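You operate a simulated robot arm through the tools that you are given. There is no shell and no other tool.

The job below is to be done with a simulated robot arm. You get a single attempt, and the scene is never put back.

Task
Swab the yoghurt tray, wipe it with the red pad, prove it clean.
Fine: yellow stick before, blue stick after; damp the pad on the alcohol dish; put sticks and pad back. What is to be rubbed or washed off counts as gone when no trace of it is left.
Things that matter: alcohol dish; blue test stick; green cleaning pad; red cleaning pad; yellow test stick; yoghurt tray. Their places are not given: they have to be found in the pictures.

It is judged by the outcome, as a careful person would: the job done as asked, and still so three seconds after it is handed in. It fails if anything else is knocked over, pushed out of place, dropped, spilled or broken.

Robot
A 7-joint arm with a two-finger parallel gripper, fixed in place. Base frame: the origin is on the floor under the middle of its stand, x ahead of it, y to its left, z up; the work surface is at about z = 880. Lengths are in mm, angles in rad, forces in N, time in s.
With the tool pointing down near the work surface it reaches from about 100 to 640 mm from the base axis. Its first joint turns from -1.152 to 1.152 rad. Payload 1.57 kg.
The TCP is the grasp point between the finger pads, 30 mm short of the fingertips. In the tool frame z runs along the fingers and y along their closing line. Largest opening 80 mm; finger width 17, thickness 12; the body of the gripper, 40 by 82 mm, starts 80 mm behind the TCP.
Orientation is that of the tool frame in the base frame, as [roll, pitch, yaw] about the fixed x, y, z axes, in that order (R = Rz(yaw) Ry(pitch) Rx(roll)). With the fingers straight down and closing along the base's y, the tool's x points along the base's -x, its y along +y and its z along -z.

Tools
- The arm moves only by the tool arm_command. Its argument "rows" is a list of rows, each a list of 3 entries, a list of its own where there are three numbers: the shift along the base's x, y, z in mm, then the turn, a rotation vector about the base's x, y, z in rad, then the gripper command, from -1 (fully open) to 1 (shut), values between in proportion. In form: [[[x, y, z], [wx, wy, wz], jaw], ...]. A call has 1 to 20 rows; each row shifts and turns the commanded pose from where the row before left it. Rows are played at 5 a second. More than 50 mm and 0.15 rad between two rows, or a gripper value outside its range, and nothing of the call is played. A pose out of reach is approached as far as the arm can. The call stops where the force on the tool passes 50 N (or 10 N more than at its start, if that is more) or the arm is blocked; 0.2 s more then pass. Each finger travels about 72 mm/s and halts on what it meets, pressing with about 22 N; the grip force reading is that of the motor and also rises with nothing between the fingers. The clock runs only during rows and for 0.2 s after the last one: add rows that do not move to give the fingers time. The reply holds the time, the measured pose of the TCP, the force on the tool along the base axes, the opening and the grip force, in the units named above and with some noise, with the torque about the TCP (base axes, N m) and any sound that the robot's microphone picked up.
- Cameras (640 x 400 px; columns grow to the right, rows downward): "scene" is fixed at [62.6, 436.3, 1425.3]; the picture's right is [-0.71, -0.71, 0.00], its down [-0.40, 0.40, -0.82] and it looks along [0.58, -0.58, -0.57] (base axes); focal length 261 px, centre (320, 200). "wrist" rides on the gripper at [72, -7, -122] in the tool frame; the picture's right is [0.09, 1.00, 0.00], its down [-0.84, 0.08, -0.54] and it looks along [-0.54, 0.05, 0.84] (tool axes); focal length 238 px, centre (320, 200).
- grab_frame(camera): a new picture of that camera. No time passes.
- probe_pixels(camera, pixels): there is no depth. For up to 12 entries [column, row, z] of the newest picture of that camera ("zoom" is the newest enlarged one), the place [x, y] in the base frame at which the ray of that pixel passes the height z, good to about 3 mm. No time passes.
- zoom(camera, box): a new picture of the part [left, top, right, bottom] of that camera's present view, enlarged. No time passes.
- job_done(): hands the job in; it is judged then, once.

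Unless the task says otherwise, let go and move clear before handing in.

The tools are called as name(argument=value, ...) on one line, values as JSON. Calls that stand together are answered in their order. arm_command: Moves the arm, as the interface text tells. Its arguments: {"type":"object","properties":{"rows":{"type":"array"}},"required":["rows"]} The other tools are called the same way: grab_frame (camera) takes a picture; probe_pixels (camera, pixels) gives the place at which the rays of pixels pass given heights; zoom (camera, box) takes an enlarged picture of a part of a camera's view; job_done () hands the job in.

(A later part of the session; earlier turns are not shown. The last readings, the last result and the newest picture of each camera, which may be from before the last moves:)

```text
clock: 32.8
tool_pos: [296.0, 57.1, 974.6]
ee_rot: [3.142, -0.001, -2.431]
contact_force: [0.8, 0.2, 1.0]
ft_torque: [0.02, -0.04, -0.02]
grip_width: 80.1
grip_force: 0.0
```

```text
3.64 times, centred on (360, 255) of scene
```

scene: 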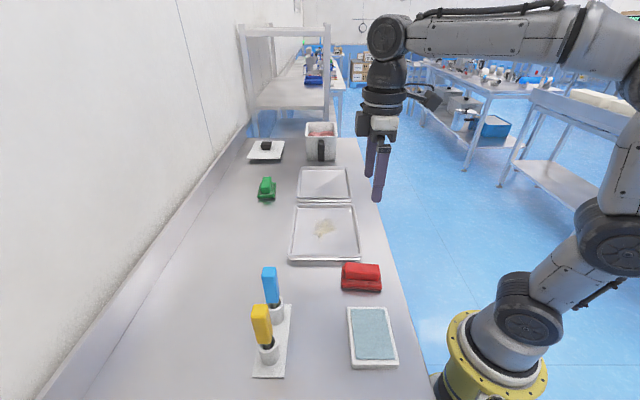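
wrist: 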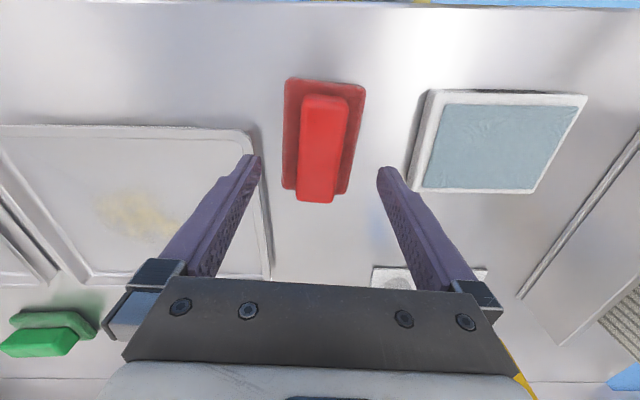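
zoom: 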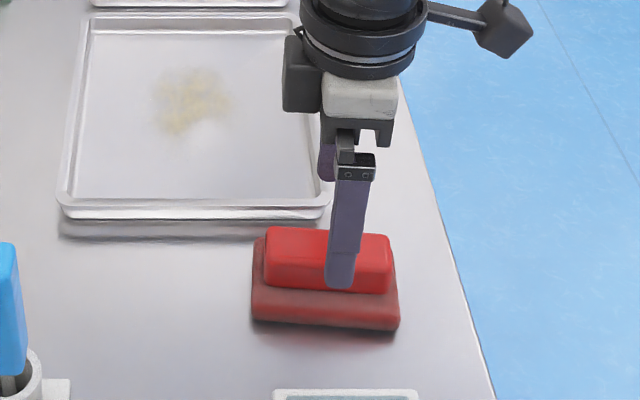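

zoom(camera="wrist", box=[250, 60, 400, 220])

zoom(camera="scene", box=[330, 240, 400, 300])

```text
2.50 times, centred on (325, 140) of wrist
```

zoom: 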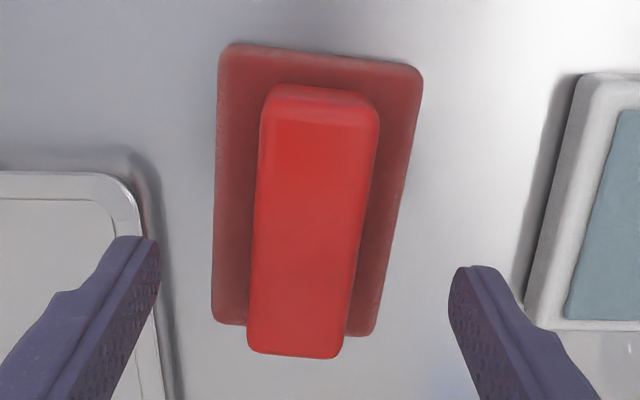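

```text
6.67 times, centred on (365, 270) of scene
```

zoom: 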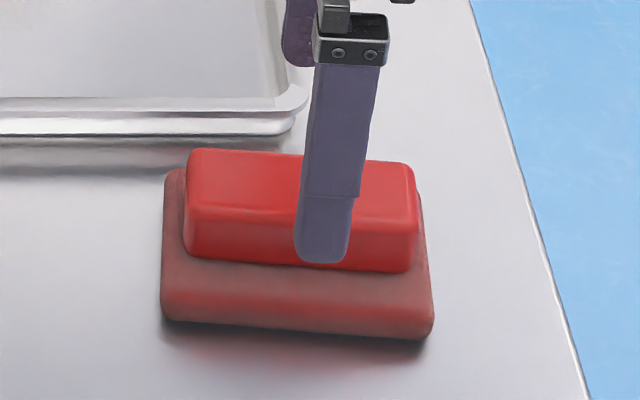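

The block is centred under the TCP (predicted (321,158), seen (319,160)) and its rotation matches within about 1°. I'll descend so the tips sit about 5 mm above the pad base, then close gently.

arm_command(rows=[[[0, 0, -15], [0, 0, 0], -1], [[0, 0, -15], [0, 0, 0], -1], [[0, 0, -8], [0, 0, 0], -1], [[0, 0, -3], [0, 0, 0], -1], [[0, 0, 0], [0, 0, 0], -1], [[0, 0, 0], [0, 0, 0], -1]])

zoom(camera="scene", box=[330, 240, 400, 300])

grab_frame(camera="wrist")

```text
clock: 34.2
tool_pos: [296.4, 58.5, 933.6]
ee_rot: [-3.141, 0.0, -2.432]
contact_force: [0.1, 0.2, 0.0]
ft_torque: [0.02, 0.01, 0.01]
grip_width: 80.0
grip_force: 0.1
```

```text
6.67 times, centred on (365, 270) of scene
```

zoom: 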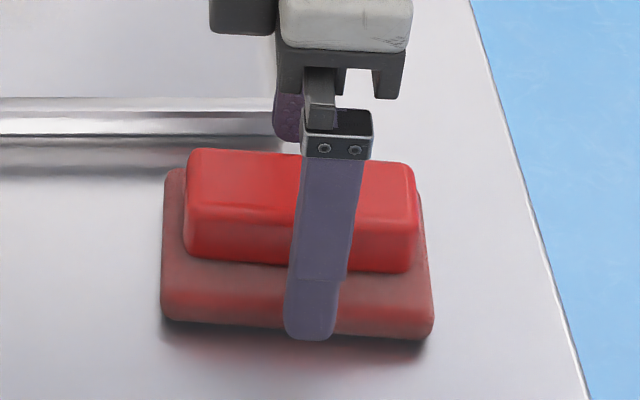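

```text
taken
```

wrist: 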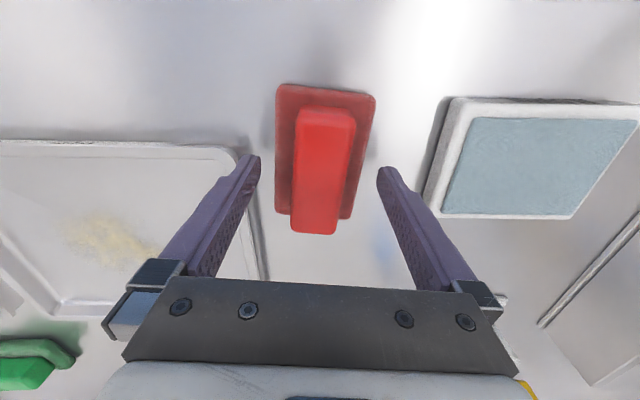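

The fingers straddle the block with no contact, and the far finger clears the tray rim by a few mm. I'll close on the grip block.

arm_command(rows=[[[0, 0, 0], [0, 0, 0], 0], [[0, 0, 0], [0, 0, 0], 0.3], [[0, 0, 0], [0, 0, 0], 1], [[0, 0, 0], [0, 0, 0], 1], [[0, 0, 0], [0, 0, 0], 1]])

zoom(camera="scene", box=[330, 240, 400, 300])

grab_frame(camera="wrist")

```text
clock: 35.4
tool_pos: [294.6, 57.4, 933.6]
ee_rot: [-3.141, 0.0, -2.432]
contact_force: [0.0, 0.1, 0.9]
ft_torque: [0.05, -0.01, -0.05]
grip_width: 33.3
grip_force: 22.0
```

```text
6.67 times, centred on (365, 270) of scene
```

zoom: 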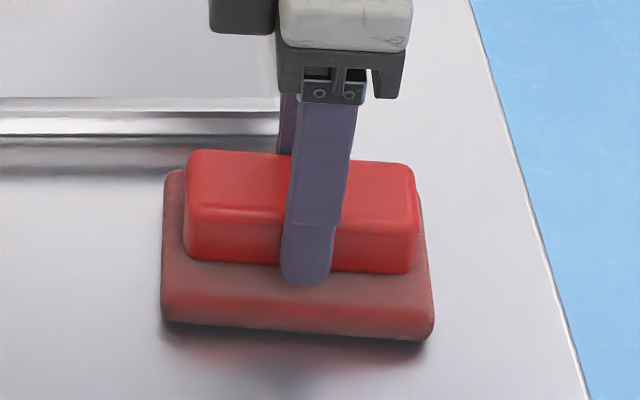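

```text
taken
```

wrist: 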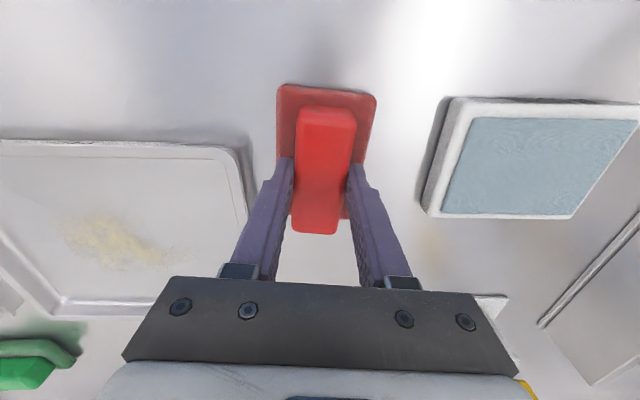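

The block is gripped at 33.3 mm. I'll lift the pad gently and take a close look at the dish before turning to match it.

arm_command(rows=[[[0, 0, 8], [0, 0, 0], 1], [[0, 0, 15], [0, 0, 0], 1], [[0, 0, 25], [0, 0, 0], 1], [[0, 0, 32], [0, 0, 0], 1], [[0, 0, 0], [0, 0, 0], 1], [[0, 0, 0], [0, 0, 0], 1]])

zoom(camera="scene", box=[320, 220, 410, 310])

zoom(camera="scene", box=[335, 295, 410, 375])

grab_frame(camera="wrist")

```text
clock: 36.8
tool_pos: [294.9, 57.8, 1014.3]
ee_rot: [-3.141, 0.0, -2.432]
contact_force: [-0.5, 0.1, -1.2]
ft_torque: [0.0, 0.02, 0.0]
grip_width: 33.5
grip_force: 22.5
```

```text
4.44 times, centred on (365, 265) of scene
```

zoom: 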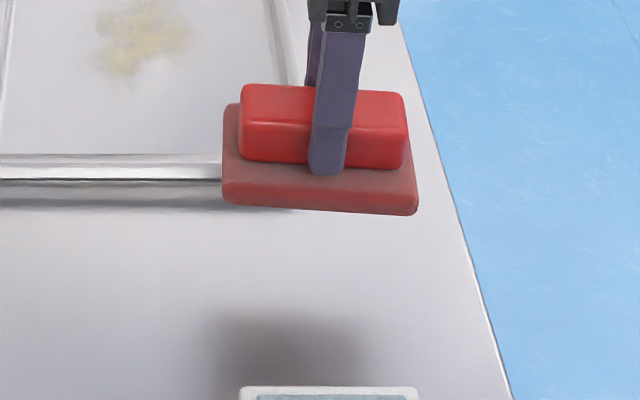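

```text
5.00 times, centred on (372, 335) of scene
```

zoom: 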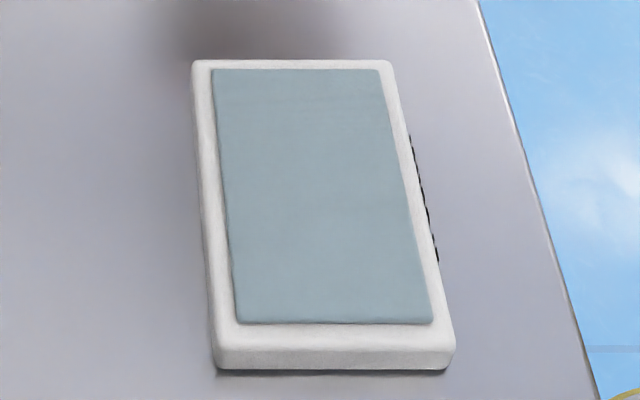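

```text
taken
```

wrist: 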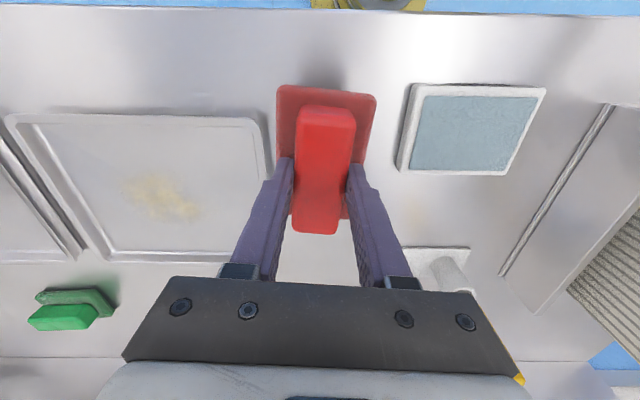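

The pad is up cleanly, and its shadow falls near the dish. The dish top is a flat blue slab slightly proud of a white body, so I'll measure that slab.

probe_pixels(camera="scene", pixels=[[350.4, 308.6, 895], [384, 308.6, 895], [394.6, 359.2, 895], [355.6, 359.6, 895], [362, 374.5, 880], [397.5, 374, 880], [362, 367, 895]])

probe_pixels(camera="wrist", pixels=[[425, 96, 895], [537, 97, 895], [508, 170, 895], [411, 168, 895], [398, 168, 880]])

```text
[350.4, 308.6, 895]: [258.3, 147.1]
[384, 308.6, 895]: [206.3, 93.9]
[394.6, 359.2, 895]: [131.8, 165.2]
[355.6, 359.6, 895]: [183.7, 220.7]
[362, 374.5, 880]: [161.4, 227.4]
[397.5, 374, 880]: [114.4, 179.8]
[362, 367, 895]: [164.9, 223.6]
```

```text
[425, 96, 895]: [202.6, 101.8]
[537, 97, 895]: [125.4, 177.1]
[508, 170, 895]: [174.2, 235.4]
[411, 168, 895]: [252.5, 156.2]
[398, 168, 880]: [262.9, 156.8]
```

Both cameras agree on a dish top at z≈905, centred at (191.5,161.5), with a slab of about 73 by 101 mm lying along 136°. I'll turn the pad -1.478 rad so its long side matches the slab, and move above it.

arm_command(rows=[[[-9, 9, 1], [0, 0, -0.1344], 1], [[-9.5, 9.5, 0], [0, 0, -0.1344], 1], [[-9.5, 9.5, 0], [0, 0, -0.1344], 1], [[-9.5, 9.5, 0], [0, 0, -0.1344], 1], [[-9.5, 9.5, 0], [0, 0, -0.1344], 1], [[-9.5, 9.5, 0], [0, 0, -0.1344], 1], [[-9.5, 9.5, 0], [0, 0, -0.1344], 1], [[-9.5, 9.5, 0], [0, 0, -0.1344], 1], [[-9.5, 9.5, 0], [0, 0, -0.1344], 1], [[-9.5, 9.5, 0], [0, 0, -0.1344], 1], [[-9.5, 10, 0], [0, 0, -0.1344], 1], [[0, 0, 0], [0, 0, 0], 1], [[0, 0, 0], [0, 0, 0], 1]])

grab_frame(camera="wrist")

grab_frame(camera="scene")

```text
clock: 39.6
tool_pos: [191.0, 162.0, 1014.7]
ee_rot: [-3.142, 0.0, 2.372]
contact_force: [-0.7, -0.3, -0.6]
ft_torque: [0.01, 0.03, -0.01]
grip_width: 33.2
grip_force: 21.7
```

```text
taken
```

wrist: 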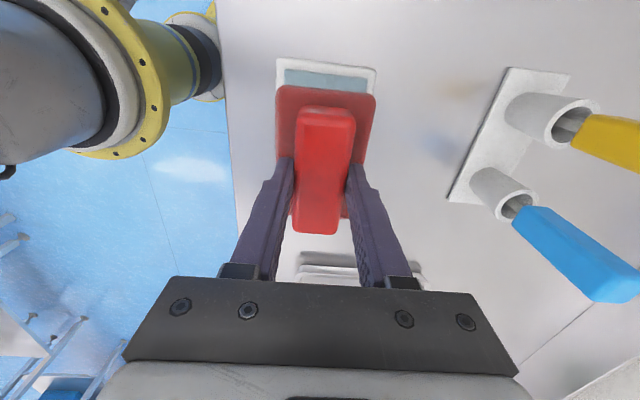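

```text
taken
```

scene: 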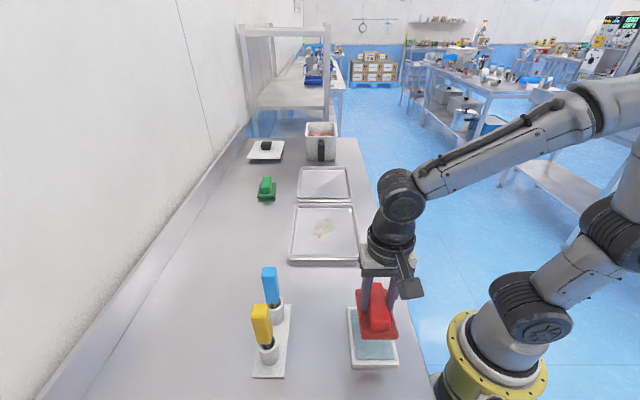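

The pad is above the dish and aligned. I'll descend to just above the slab, then approach slowly.

arm_command(rows=[[[0, 0, -15], [0, 0, 0], 1], [[0, 0, -15], [0, 0, 0], 1], [[0, 0, -12], [0, 0, 0], 1], [[0, 0, -5], [0, 0, 0], 1], [[0, 0, 0], [0, 0, 0], 1], [[0, 0, 0], [0, 0, 0], 1]])

zoom(camera="scene", box=[335, 275, 425, 375])

zoom(camera="wrist", box=[240, 40, 420, 240])

```text
clock: 41.0
tool_pos: [191.7, 162.2, 967.3]
ee_rot: [3.141, 0.0, 2.375]
contact_force: [0.1, 0.7, -1.1]
ft_torque: [-0.04, 0.02, 0.03]
grip_width: 33.5
grip_force: 21.5
```

```text
4.00 times, centred on (380, 325) of scene
```

zoom: 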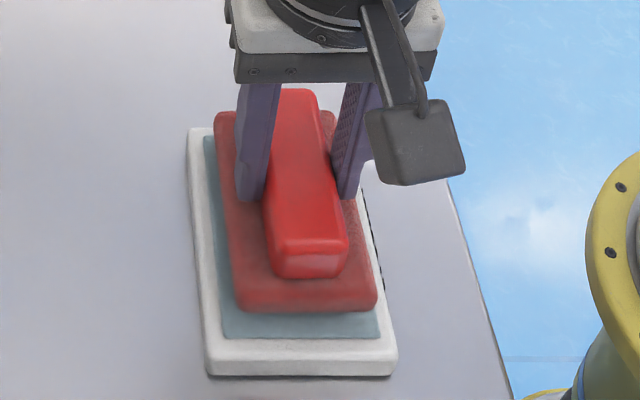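

```text
2.00 times, centred on (330, 140) of wrist
```

zoom: 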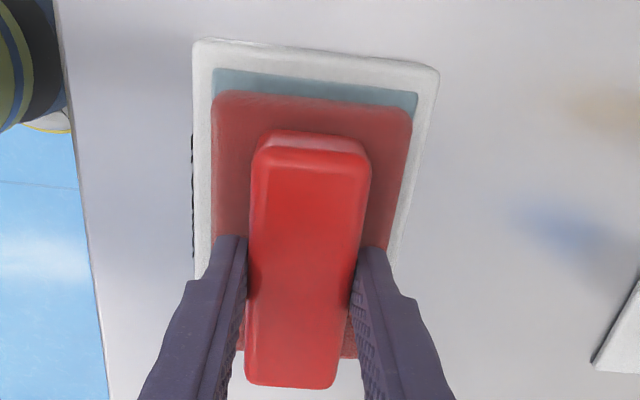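

The pad is squarely above the blue slab, a few mm clear. I'll approach in small steps until contact shows.

arm_command(rows=[[[0, 0, -2], [0, 0, 0], 1], [[0, 0, -2], [0, 0, 0], 1], [[0, 0, -2], [0, 0, 0], 1], [[0, 0, 0], [0, 0, 0], 1]])

zoom(camera="scene", box=[335, 275, 425, 375])

```text
clock: 42.0
tool_pos: [191.9, 161.6, 961.2]
ee_rot: [-3.142, 0.0, 2.373]
contact_force: [-0.2, -0.7, -1.0]
ft_torque: [-0.01, -0.01, 0.01]
grip_width: 33.3
grip_force: 22.2
```

```text
4.00 times, centred on (380, 325) of scene
```

zoom: 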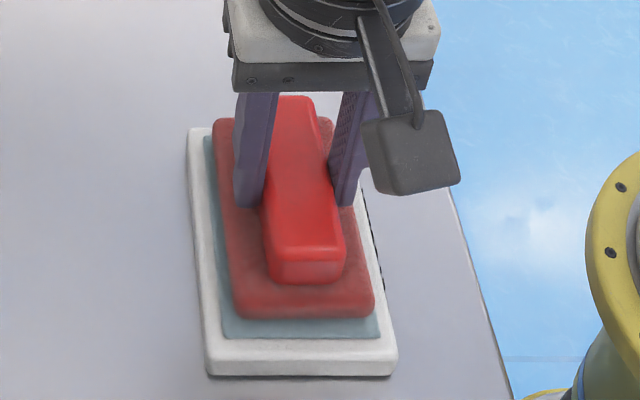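

arm_command(rows=[[[0, 0, -1.5], [0, 0, 0], 1], [[0, 0, -1.5], [0, 0, 0], 1], [[0, 0, -1.5], [0, 0, 0], 1], [[0, 0, 0], [0, 0, 0], 1]])

zoom(camera="scene", box=[335, 275, 425, 375])

```text
clock: 43.0
tool_pos: [191.2, 162.5, 956.3]
ee_rot: [3.141, 0.001, 2.374]
contact_force: [-1.7, -0.6, 5.1]
ft_torque: [-0.06, 0.02, -0.01]
grip_width: 33.3
grip_force: 21.9
```

```text
4.00 times, centred on (380, 325) of scene
```

zoom: 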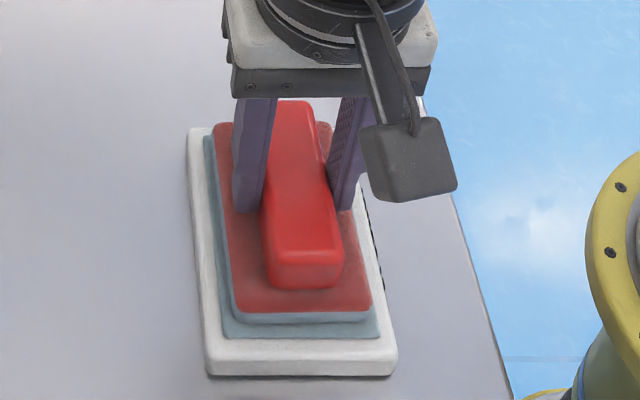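

Contact reads 5 N, and the pad's lower edge has turned bluish, so it is taking up the alcohol. I'll press a hair more, hold for a second, then lift.

arm_command(rows=[[[0, 0, -0.5], [0, 0, 0], 1], [[0, 0, 0], [0, 0, 0], 1], [[0, 0, 0], [0, 0, 0], 1], [[0, 0, 0], [0, 0, 0], 1], [[0, 0, 0], [0, 0, 0], 1], [[0, 0, 0], [0, 0, 0], 1]])

zoom(camera="scene", box=[335, 275, 425, 375])

```text
clock: 44.4
tool_pos: [192.5, 162.6, 957.5]
ee_rot: [3.138, -0.001, 2.374]
contact_force: [-3.5, -2.8, 18.7]
ft_torque: [-0.08, 0.16, -0.06]
grip_width: 33.3
grip_force: 22.1
```

```text
4.00 times, centred on (380, 325) of scene
```

zoom: 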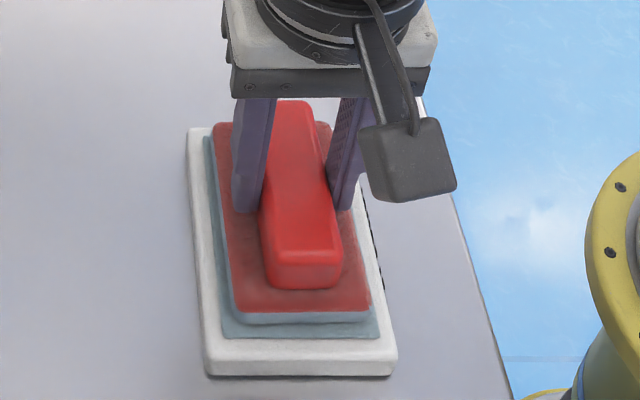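

The press reached 18.7 N, so the pad is well damped. I'll lift off and carry it over the tray, a little to the near-right of the smear.

arm_command(rows=[[[0, 0, 3], [0, 0, 0], 1], [[0, 0, 10], [0, 0, 0], 1], [[0, 0, 30], [0, 0, 0], 1], [[0, 0, 40], [0, 0, 0], 1], [[19, -14, 0], [0, 0, 0], 1], [[32, -24, 0], [0, 0, 0], 1], [[34, -25, 0], [0, 0, 0], 1], [[34, -25, 0], [0, 0, 0], 1], [[34, -25, 0], [0, 0, 0], 1], [[34, -25, 0], [0, 0, 0], 1], [[32, -24, 0], [0, 0, 0], 1], [[25, -19, 0], [0, 0, 0], 1], [[15.5, -11.5, 0], [0, 0, 0], 1], [[0, 0, 0], [0, 0, 0], 1], [[0, 0, 0], [0, 0, 0], 1]])

grab_frame(camera="wrist")

grab_frame(camera="scene")

```text
clock: 47.6
tool_pos: [449.7, -29.9, 1038.7]
ee_rot: [3.141, -0.001, 2.372]
contact_force: [-0.8, -0.4, -1.4]
ft_torque: [0.02, -0.02, 0.01]
grip_width: 33.4
grip_force: 21.8
```

```text
taken
```

wrist: 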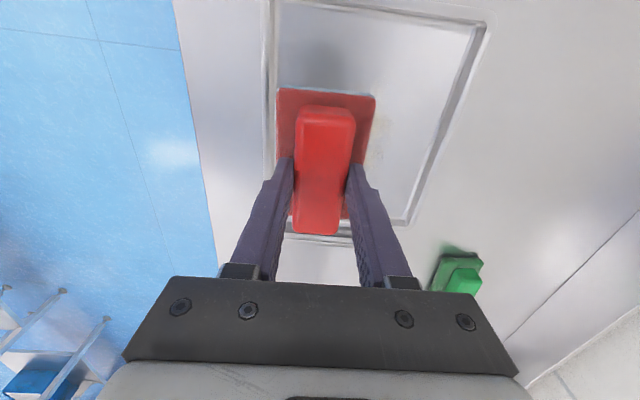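

```text
taken
```

scene: 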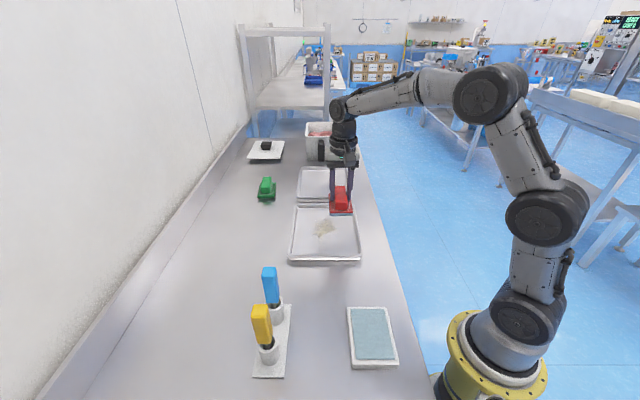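

zoom(camera="wrist", box=[220, 0, 500, 250])

zoom(camera="scene", box=[280, 160, 380, 270])

```text
1.60 times, centred on (360, 125) of wrist
```

zoom: 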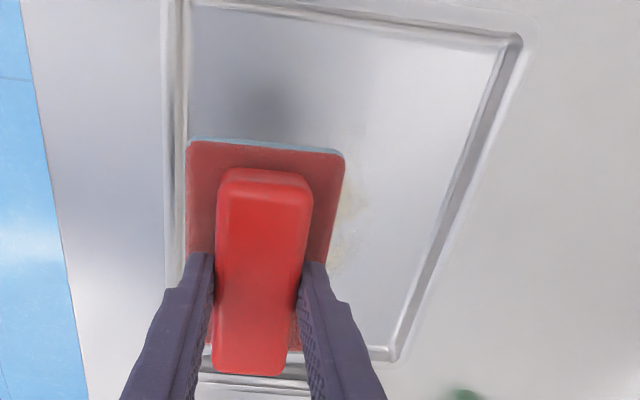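

```text
3.64 times, centred on (330, 215) of scene
```

zoom: 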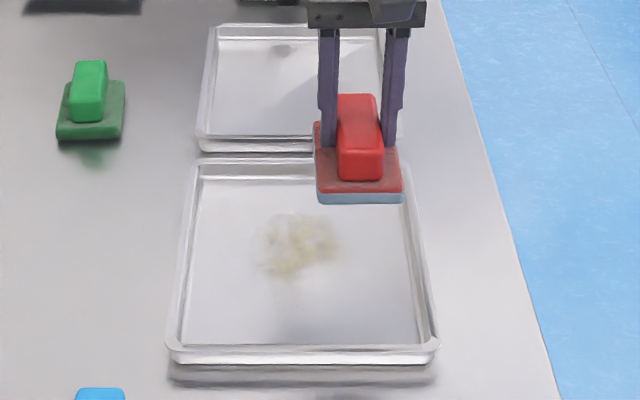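

probe_pixels(camera="wrist", pixels=[[277.5, 62.5, 884], [278.5, 30, 884], [466, 40, 884], [403, 212, 884], [435, 120, 884], [350, 12, 884], [370, 214, 884], [269, 62, 897], [265, 30, 897]])

probe_pixels(camera="scene", pixels=[[292, 255, 884], [357, 254.5, 884], [344.5, 207.5, 884], [296.5, 210, 884], [353, 240, 884], [290, 262, 884], [288.5, 255.5, 900], [361.5, 254.5, 900], [301, 204, 900]])

```text
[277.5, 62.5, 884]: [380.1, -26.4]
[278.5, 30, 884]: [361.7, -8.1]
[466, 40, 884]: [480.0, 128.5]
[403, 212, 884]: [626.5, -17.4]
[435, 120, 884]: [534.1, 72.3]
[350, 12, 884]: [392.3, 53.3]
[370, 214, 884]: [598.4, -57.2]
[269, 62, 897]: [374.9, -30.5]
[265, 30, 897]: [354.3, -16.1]
```

```text
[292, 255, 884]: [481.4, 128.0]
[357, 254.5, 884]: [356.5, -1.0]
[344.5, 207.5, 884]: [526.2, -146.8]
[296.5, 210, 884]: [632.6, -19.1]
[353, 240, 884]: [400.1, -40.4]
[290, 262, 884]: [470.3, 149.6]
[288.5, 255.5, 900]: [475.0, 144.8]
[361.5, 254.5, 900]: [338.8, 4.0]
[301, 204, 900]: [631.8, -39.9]
```

The tray's inner floor is about 180 by 222 mm, centred near (498,-10), with the smear in the middle. I'll shift slightly inward for wall clearance and descend to about 10 mm above the floor.

arm_command(rows=[[[5, 5, -20], [0, 0, 0], 1], [[0, 0, -25], [0, 0, 0], 1], [[0, 0, -22], [0, 0, 0], 1], [[0, 0, -15], [0, 0, 0], 1], [[0, 0, -8], [0, 0, 0], 1], [[0, 0, 0], [0, 0, 0], 1], [[0, 0, 0], [0, 0, 0], 1]])

zoom(camera="scene", box=[280, 180, 380, 280])

zoom(camera="wrist", box=[180, 0, 500, 250])

```text
clock: 49.2
tool_pos: [454.9, -25.8, 948.0]
ee_rot: [-3.141, 0.0, 2.373]
contact_force: [-0.3, 0.1, -0.8]
ft_torque: [0.0, 0.0, 0.0]
grip_width: 33.5
grip_force: 21.9
```

```text
4.00 times, centred on (330, 230) of scene
```

zoom: 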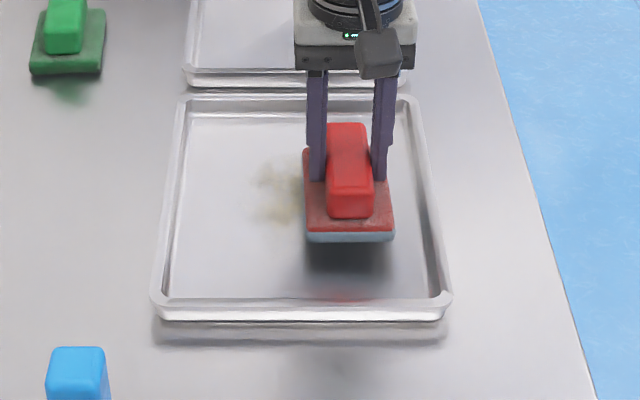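

```text
1.60 times, centred on (340, 125) of wrist
```

zoom: 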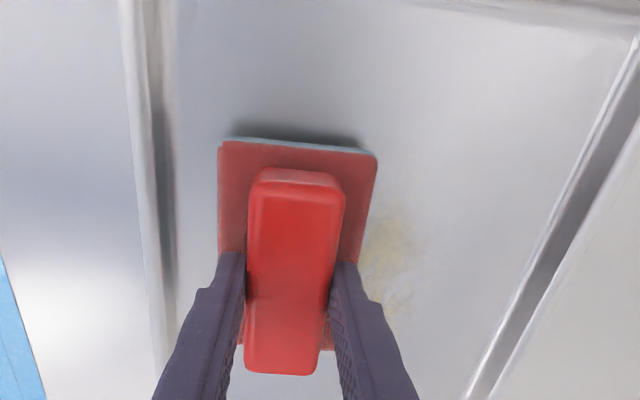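

There is good wall clearance on all sides. I'll go down in small steps to make light contact.

arm_command(rows=[[[0, 0, -5], [0, 0, 0], 1], [[0, 0, -2], [0, 0, 0], 1], [[0, 0, -2], [0, 0, 0], 1], [[0, 0, -1], [0, 0, 0], 1], [[0, 0, 0], [0, 0, 0], 1]])

zoom(camera="scene", box=[300, 190, 370, 250])

```text
clock: 50.4
tool_pos: [455.7, -25.0, 938.4]
ee_rot: [3.141, 0.001, 2.374]
contact_force: [-0.2, -0.2, -1.6]
ft_torque: [0.01, 0.0, 0.0]
grip_width: 33.3
grip_force: 22.3
```

```text
6.67 times, centred on (335, 220) of scene
```

zoom: 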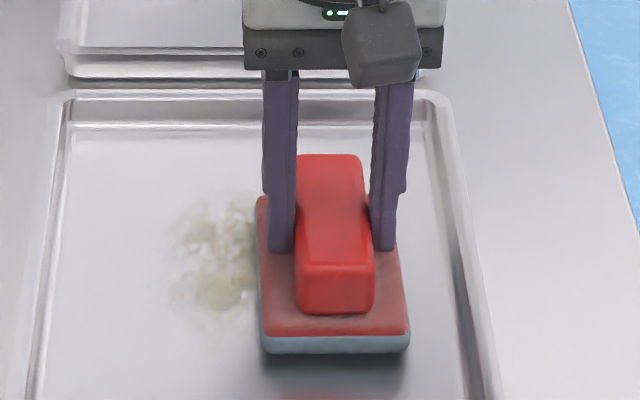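

arm_command(rows=[[[0, 0, -1], [0, 0, 0], 1], [[0, 0, -1], [0, 0, 0], 1], [[0, 0, 0], [0, 0, 0], 1]])

```text
clock: 51.2
tool_pos: [456.4, -25.4, 939.0]
ee_rot: [3.141, 0.0, 2.374]
contact_force: [-1.0, 0.5, 4.2]
ft_torque: [0.04, 0.12, 0.02]
grip_width: 33.5
grip_force: 22.4
```

Contact is at 4.2 N. I'll press a touch more and make the first stroke across the smear toward the wall side.

arm_command(rows=[[[0, 0, -0.3], [0, 0, 0], 1], [[5, 5, 0], [0, 0, 0], 1], [[7, 7, 0], [0, 0, 0], 1], [[7, 7, 0], [0, 0, 0], 1], [[7, 7, 0], [0, 0, 0], 1], [[7, 7, 0], [0, 0, 0], 1], [[7, 7, 0], [0, 0, 0], 1], [[7, 7, 0], [0, 0, 0], 1], [[7, 7, 0], [0, 0, 0], 1], [[0, 0, 0], [0, 0, 0], 1]])

zoom(camera="scene", box=[280, 180, 380, 280])

zoom(camera="wrist", box=[180, 0, 500, 250])

```text
clock: 53.4
tool_pos: [510.8, 28.5, 938.0]
ee_rot: [-3.141, 0.001, 2.375]
contact_force: [-2.3, -4.5, 9.0]
ft_torque: [-0.12, 0.0, -0.09]
grip_width: 33.1
grip_force: 21.9
```

```text
4.00 times, centred on (330, 230) of scene
```

zoom: 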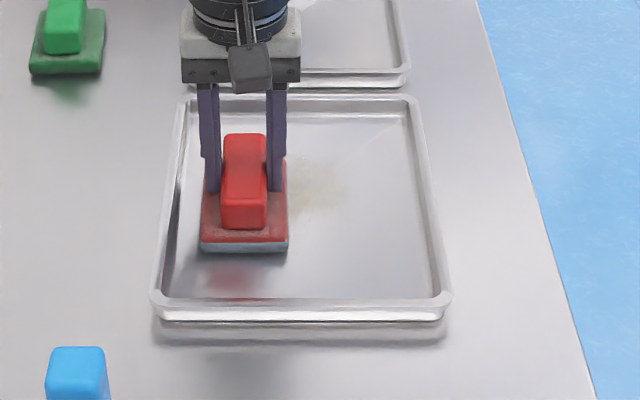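

```text
1.60 times, centred on (340, 125) of wrist
```

zoom: 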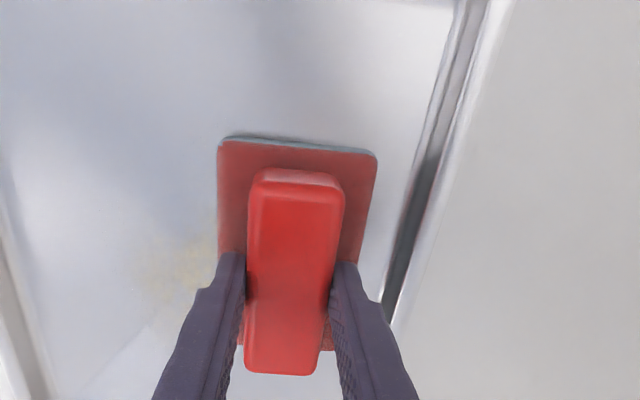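

The smear is noticeably fainter after one stroke, with 9 N of contact. I'll shift the pad along the tray and stroke back, then return.

arm_command(rows=[[[7, -7, 0], [0, 0, 0], 1], [[7, -7, 0], [0, 0, 0], 1], [[7, -7, 0], [0, 0, 0], 1], [[7, -7, 0], [0, 0, 0], 1], [[-5, -5, 0], [0, 0, 0], 1], [[-7, -7, 0], [0, 0, 0], 1], [[-7, -7, 0], [0, 0, 0], 1], [[-7, -7, 0], [0, 0, 0], 1], [[-7, -7, 0], [0, 0, 0], 1], [[-7, -7, 0], [0, 0, 0], 1], [[-7, -7, 0], [0, 0, 0], 1], [[-7, -7, 0], [0, 0, 0], 1], [[0, 0, 0], [0, 0, 0], 1]])

zoom(camera="scene", box=[280, 180, 380, 280])

zoom(camera="wrist", box=[180, 0, 500, 250])

```text
clock: 56.2
tool_pos: [483.4, -51.3, 938.5]
ee_rot: [3.141, 0.002, 2.373]
contact_force: [5.2, 3.4, 11.5]
ft_torque: [0.01, -0.22, 0.04]
grip_width: 33.3
grip_force: 21.7
```

```text
4.00 times, centred on (330, 230) of scene
```

zoom: 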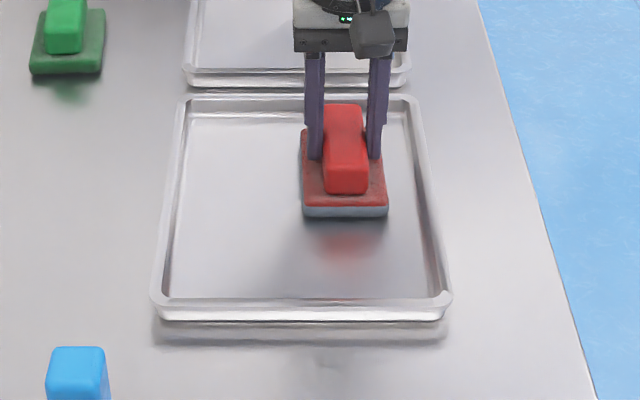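

```text
1.60 times, centred on (340, 125) of wrist
```

zoom: 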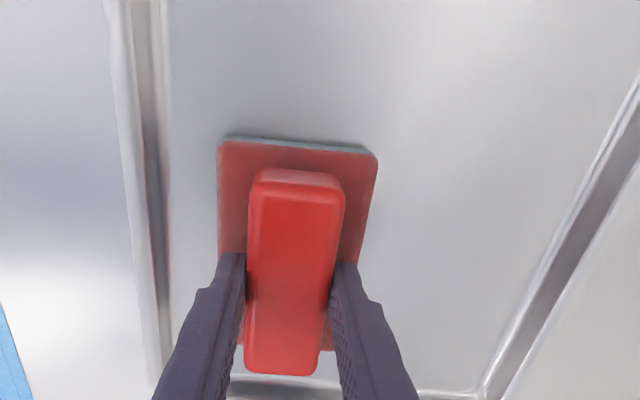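

The visible smear is gone. For thoroughness I'll make another full pass over both halves.

arm_command(rows=[[[5, 5, 0], [0, 0, 0], 1], [[7, 7, 0], [0, 0, 0], 1], [[7, 7, 0], [0, 0, 0], 1], [[7, 7, 0], [0, 0, 0], 1], [[7, 7, 0], [0, 0, 0], 1], [[7, 7, 0], [0, 0, 0], 1], [[7, 7, 0], [0, 0, 0], 1], [[7, 7, 0], [0, 0, 0], 1], [[-7, 7, 0], [0, 0, 0], 1], [[-7, 7, 0], [0, 0, 0], 1], [[-7, 7, 0], [0, 0, 0], 1], [[-7, 7, 0], [0, 0, 0], 1], [[-5, -5, 0], [0, 0, 0], 1], [[-7, -7, 0], [0, 0, 0], 1], [[-7, -7, 0], [0, 0, 0], 1], [[-7, -7, 0], [0, 0, 0], 1], [[-7, -7, 0], [0, 0, 0], 1], [[-7, -7, 0], [0, 0, 0], 1], [[-7, -7, 0], [0, 0, 0], 1], [[-7, -7, 0], [0, 0, 0], 1]])

zoom(camera="scene", box=[280, 180, 380, 280])

zoom(camera="wrist", box=[180, 0, 500, 250])

```text
clock: 60.4
tool_pos: [455.0, -26.3, 937.3]
ee_rot: [3.141, -0.001, 2.374]
contact_force: [2.6, 2.2, 7.1]
ft_torque: [0.11, 0.07, -0.09]
grip_width: 33.2
grip_force: 22.1
```

```text
4.00 times, centred on (330, 230) of scene
```

zoom: 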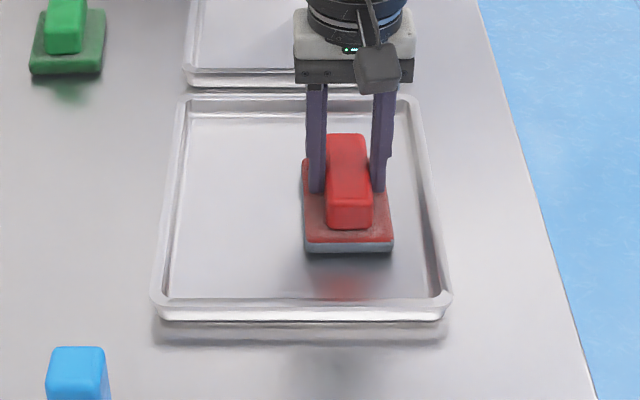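

```text
1.60 times, centred on (340, 125) of wrist
```

zoom: 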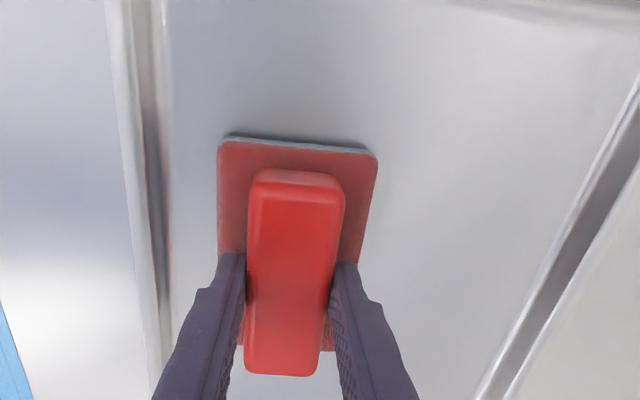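

Still clean. I'll make one more pass down the middle line, then lift to inspect the floor.

arm_command(rows=[[[7, -7, 0], [0, 0, 0], 1], [[7, -7, 0], [0, 0, 0], 1], [[5, 5, 0], [0, 0, 0], 1], [[7, 7, 0], [0, 0, 0], 1], [[7, 7, 0], [0, 0, 0], 1], [[7, 7, 0], [0, 0, 0], 1], [[7, 7, 0], [0, 0, 0], 1], [[7, 7, 0], [0, 0, 0], 1], [[7, 7, 0], [0, 0, 0], 1], [[7, 7, 0], [0, 0, 0], 1], [[0, 0, 5], [0, 0, 0], 1], [[0, 0, 25], [0, 0, 0], 1], [[0, 0, 35], [0, 0, 0], 1], [[0, 0, 35], [0, 0, 0], 1], [[-35, 35, 0], [0, 0, 0], 1], [[-35, 35, 0], [0, 0, 0], 1], [[-35, 35, 0], [0, 0, 0], 1], [[0, 0, 0], [0, 0, 0], 1], [[0, 0, 0], [0, 0, 0], 1]])

zoom(camera="scene", box=[280, 180, 380, 280])

grab_frame(camera="wrist")

grab_frame(camera="scene")

```text
clock: 64.4
tool_pos: [418.4, 119.8, 1037.2]
ee_rot: [-3.14, -0.002, 2.372]
contact_force: [-0.7, 0.6, -1.1]
ft_torque: [-0.01, -0.01, 0.01]
grip_width: 33.4
grip_force: 22.2
```

```text
4.00 times, centred on (330, 230) of scene
```

zoom: 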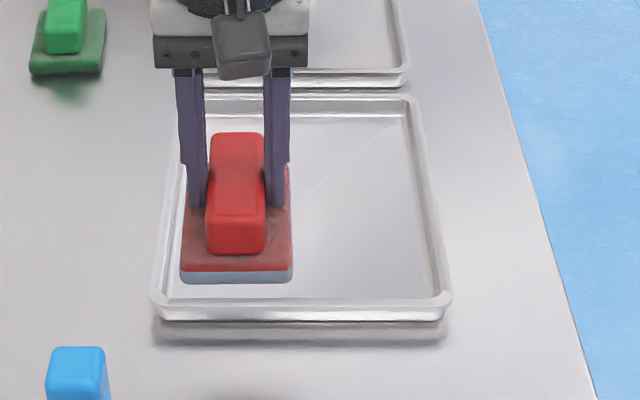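

```text
taken
```

wrist: 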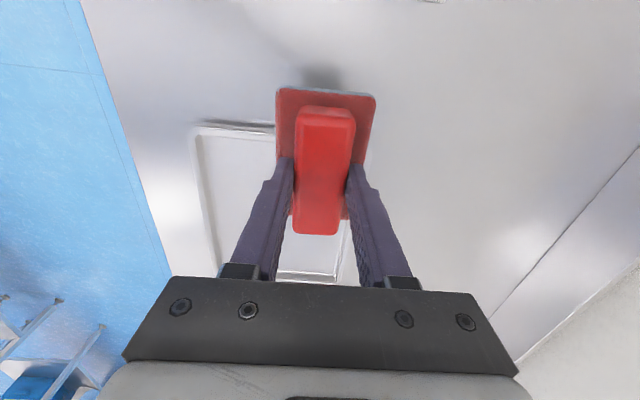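

```text
taken
```

scene: 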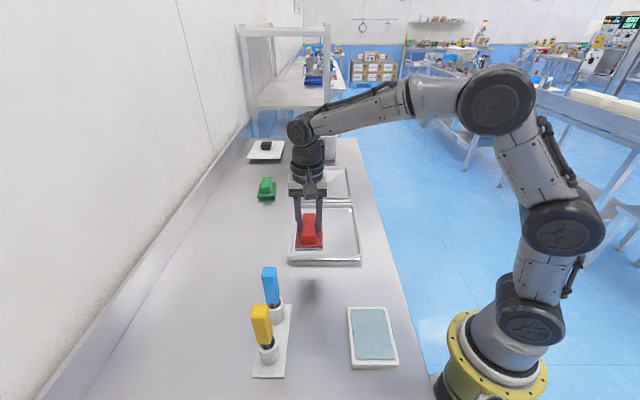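

The tray floor seems clean, but the pad blocks part of the view. I'll carry it above its home spot, turning it back, and inspect the tray unobstructed.

arm_command(rows=[[[-11, -5, 0], [0, 0, 0.1344], 1], [[-11.2, -5.6, 0], [0, 0, 0.1344], 1], [[-11.2, -5.6, 0], [0, 0, 0.1344], 1], [[-11.2, -5.6, 0], [0, 0, 0.1344], 1], [[-11.2, -5.6, 0], [0, 0, 0.1344], 1], [[-11.2, -5.6, 0], [0, 0, 0.1344], 1], [[-11.2, -5.6, 0], [0, 0, 0.1344], 1], [[-11.2, -5.6, 0], [0, 0, 0.1344], 1], [[-11.2, -5.6, 0], [0, 0, 0.1344], 1], [[-11.2, -5.6, 0], [0, 0, 0.1344], 1], [[-11.7, -6.6, 0], [0, 0, 0.1344], 1], [[0, 0, 0], [0, 0, 0], 1], [[0, 0, 0], [0, 0, 0], 1]])

zoom(camera="scene", box=[280, 190, 370, 270])

grab_frame(camera="wrist")

grab_frame(camera="scene")

```text
clock: 67.2
tool_pos: [295.9, 57.7, 1036.2]
ee_rot: [-3.142, 0.002, -2.431]
contact_force: [-0.4, 0.3, -1.3]
ft_torque: [-0.01, 0.03, 0.0]
grip_width: 33.3
grip_force: 21.7
```

```text
5.00 times, centred on (325, 230) of scene
```

zoom: 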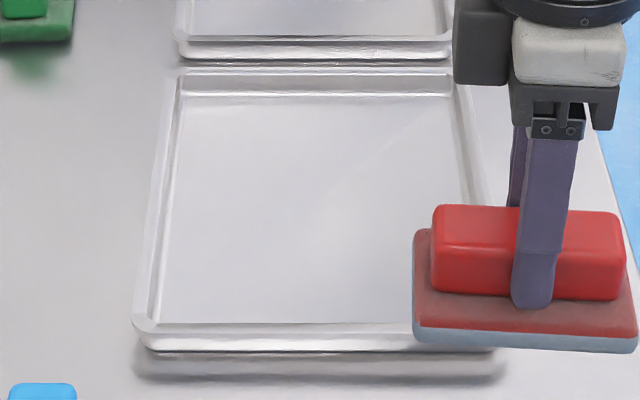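

```text
taken
```

wrist: 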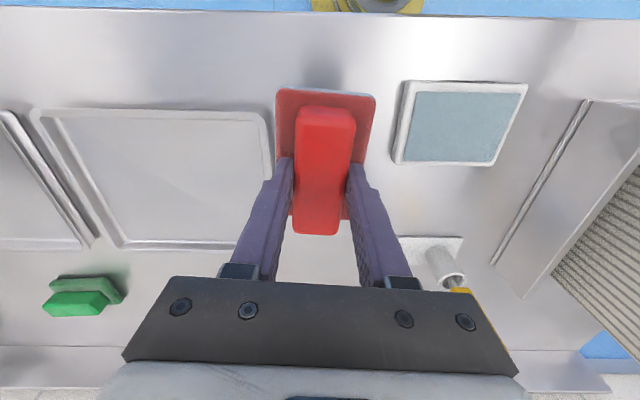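

```text
taken
```

scene: 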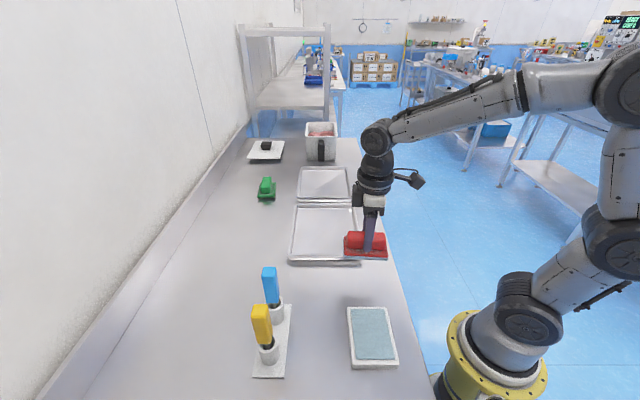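

The tray looks clean from the scene camera. I'll zoom from the wrist side for any faint trace.

zoom(camera="wrist", box=[40, 90, 290, 260])

zoom(camera="scene", box=[300, 205, 350, 250])

```text
2.35 times, centred on (165, 175) of wrist
```

zoom: 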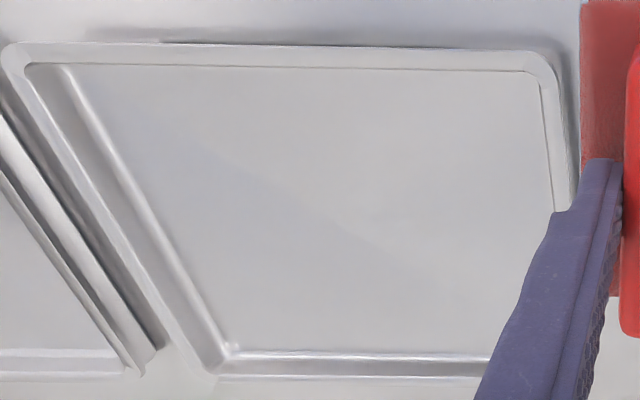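

```text
8.89 times, centred on (325, 228) of scene
```

zoom: 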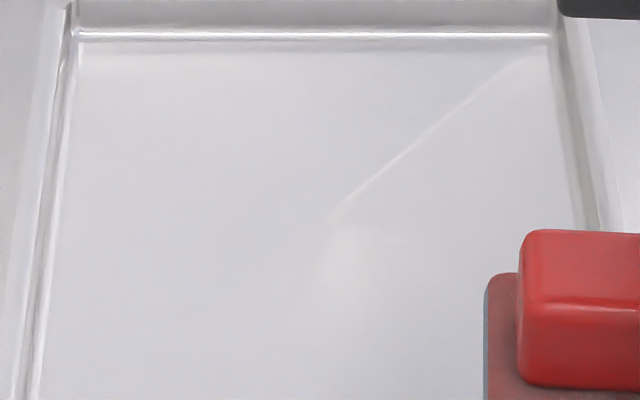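

No trace remains in either view. I'll lower the pad back to the exact place it came from.

arm_command(rows=[[[0, 0, -20], [0, 0, 0], 1], [[0, 0, -30], [0, 0, 0], 1], [[0, 0, -25], [0, 0, 0], 1], [[0, 0, -15], [0, 0, 0], 1], [[0, 0, -7], [0, 0, 0], 1], [[0, 0, 0], [0, 0, 0], 1], [[0, 0, 0], [0, 0, 0], 1]])

zoom(camera="scene", box=[330, 240, 400, 300])

grab_frame(camera="wrist")

```text
clock: 68.8
tool_pos: [296.4, 56.9, 941.4]
ee_rot: [3.141, 0.001, -2.431]
contact_force: [0.6, 0.1, -0.9]
ft_torque: [0.04, 0.0, -0.01]
grip_width: 33.3
grip_force: 21.9
```

```text
6.67 times, centred on (365, 270) of scene
```

zoom: 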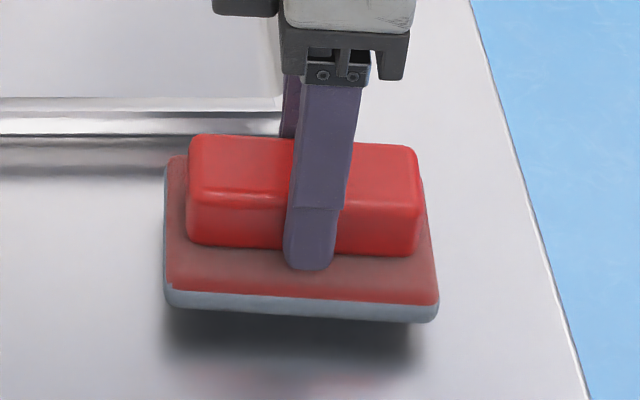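

```text
taken
```

wrist: 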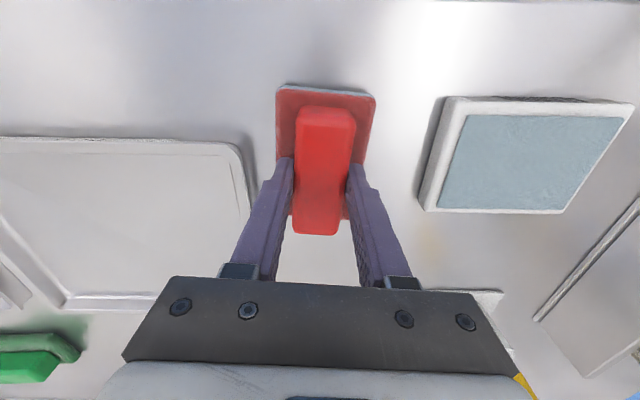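

The pad is about 6 mm above its spot and lined up as before. I'll lower it in small steps to touch down.

arm_command(rows=[[[0, 0, -2], [0, 0, 0], 1], [[0, 0, -2], [0, 0, 0], 1], [[0, 0, -1.5], [0, 0, 0], 1], [[0, 0, -1], [0, 0, 0], 1], [[0, 0, 0], [0, 0, 0], 1]])

```text
clock: 70.0
tool_pos: [295.0, 57.4, 934.6]
ee_rot: [3.141, 0.0, -2.43]
contact_force: [-0.6, -0.3, -0.8]
ft_torque: [-0.02, 0.03, 0.03]
grip_width: 33.3
grip_force: 21.6
```

arm_command(rows=[[[0, 0, -0.5], [0, 0, 0], 1], [[0, 0, 0], [0, 0, 0], 1]])

```text
clock: 70.6
tool_pos: [295.9, 57.3, 933.9]
ee_rot: [3.141, -0.001, -2.431]
contact_force: [-0.2, -0.2, -0.1]
ft_torque: [0.02, 0.0, 0.0]
grip_width: 33.4
grip_force: 21.5
```

It's just touching, with the held weight almost gone from the reading. I'll settle it a fraction more and open partly.

arm_command(rows=[[[0, 0, -0.3], [0, 0, 0], 1], [[0, 0, 0], [0, 0, 0], 1], [[0, 0, 0], [0, 0, 0], 0.1], [[0, 0, 0], [0, 0, 0], -0.2], [[0, 0, 0], [0, 0, 0], -0.6], [[0, 0, 0], [0, 0, 0], -0.6]])

zoom(camera="scene", box=[330, 240, 400, 300])

grab_frame(camera="wrist")

```text
clock: 72.0
tool_pos: [295.2, 57.5, 933.1]
ee_rot: [3.141, 0.001, -2.431]
contact_force: [0.6, 1.0, -0.4]
ft_torque: [-0.02, 0.02, -0.02]
grip_width: 64.1
grip_force: 0.1
```

```text
6.67 times, centred on (365, 270) of scene
```

zoom: 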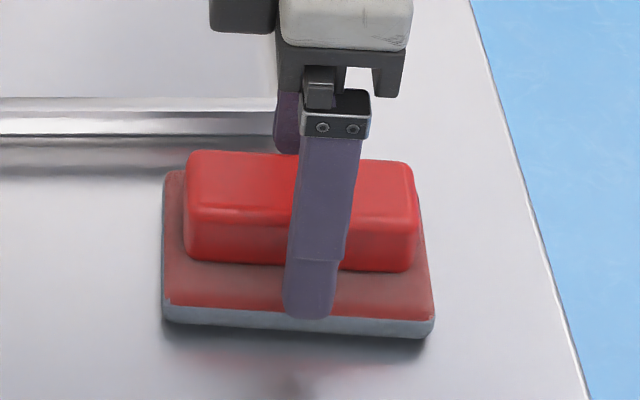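

```text
taken
```

wrist: 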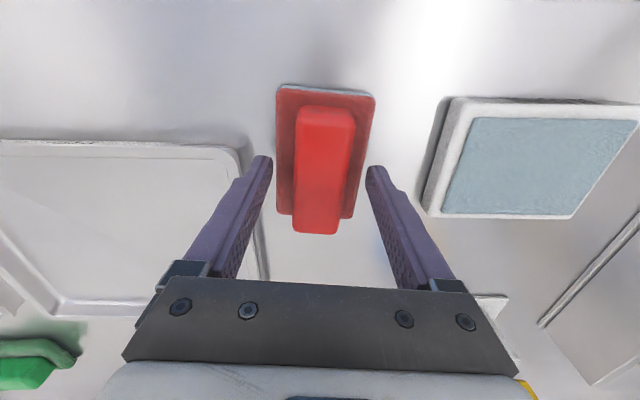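

The pad is back in place and released. I'll rise, turn back to the stick orientation, and hover above the blue stick.

arm_command(rows=[[[0, 0, 10], [0, 0, 0], -0.6], [[0, 0, 34], [0, 0, 0], -0.6], [[0, 0, 45], [0, 0, 0], -1], [[0, 0, 50], [0, 0, 0], -1], [[0, 0, 45], [0, 0, 0], -1], [[6.2, 19.5, 0], [0, 0, -0.136], -1], [[6.2, 19.5, 0], [0, 0, -0.136], -1], [[6.2, 19.5, 0], [0, 0, -0.136], -1], [[6.2, 19.5, 0], [0, 0, -0.136], -1], [[6.2, 19.5, 0], [0, 0, -0.136], -1], [[6.2, 19.5, 0], [0, 0, -0.136], -1], [[6.2, 19.5, 0], [0, 0, -0.136], -1], [[6.2, 19.5, 0], [0, 0, -0.136], -1], [[6.2, 19.5, 0], [0, 0, -0.136], -1], [[6.2, 19.5, 0], [0, 0, -0.136], -1], [[6.2, 19.5, 0], [0, 0, -0.136], -1], [[0, 0, 0], [0, 0, 0], -1], [[0, 0, 0], [0, 0, 0], -1]])

grab_frame(camera="wrist")

zoom(camera="wrist", box=[260, 70, 380, 230])

grab_frame(camera="scene")

```text
clock: 75.8
tool_pos: [363.8, 271.6, 1115.6]
ee_rot: [3.141, 0.001, 2.355]
contact_force: [-0.2, -0.9, 0.8]
ft_torque: [-0.01, -0.04, -0.01]
grip_width: 80.1
grip_force: 0.0
```

```text
taken
```

wrist: 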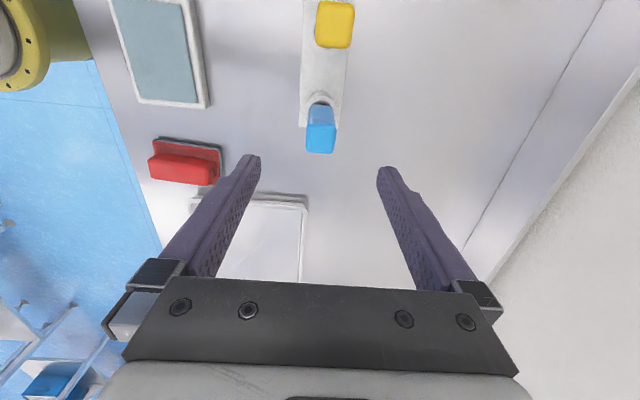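

```text
2.50 times, centred on (320, 150) of wrist
```

zoom: 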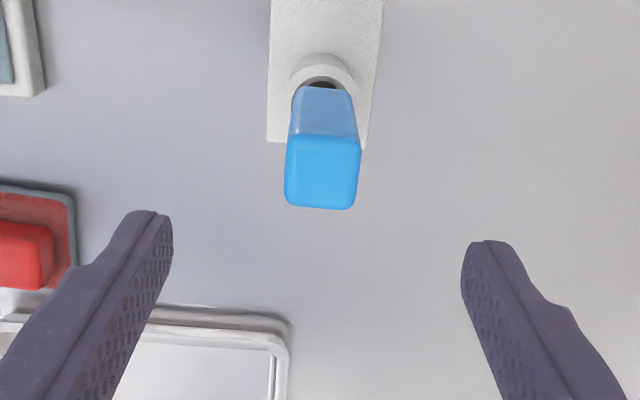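

```text
taken
```

scene: 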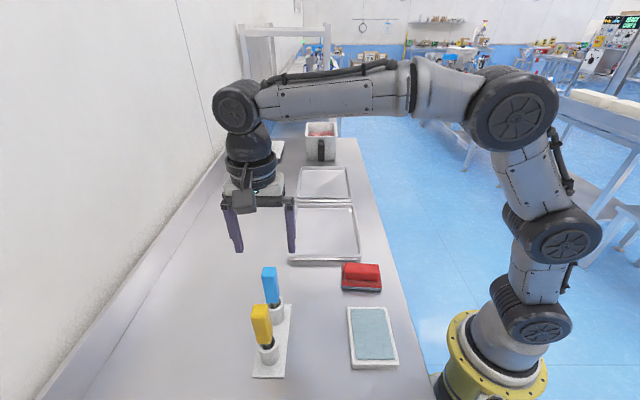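

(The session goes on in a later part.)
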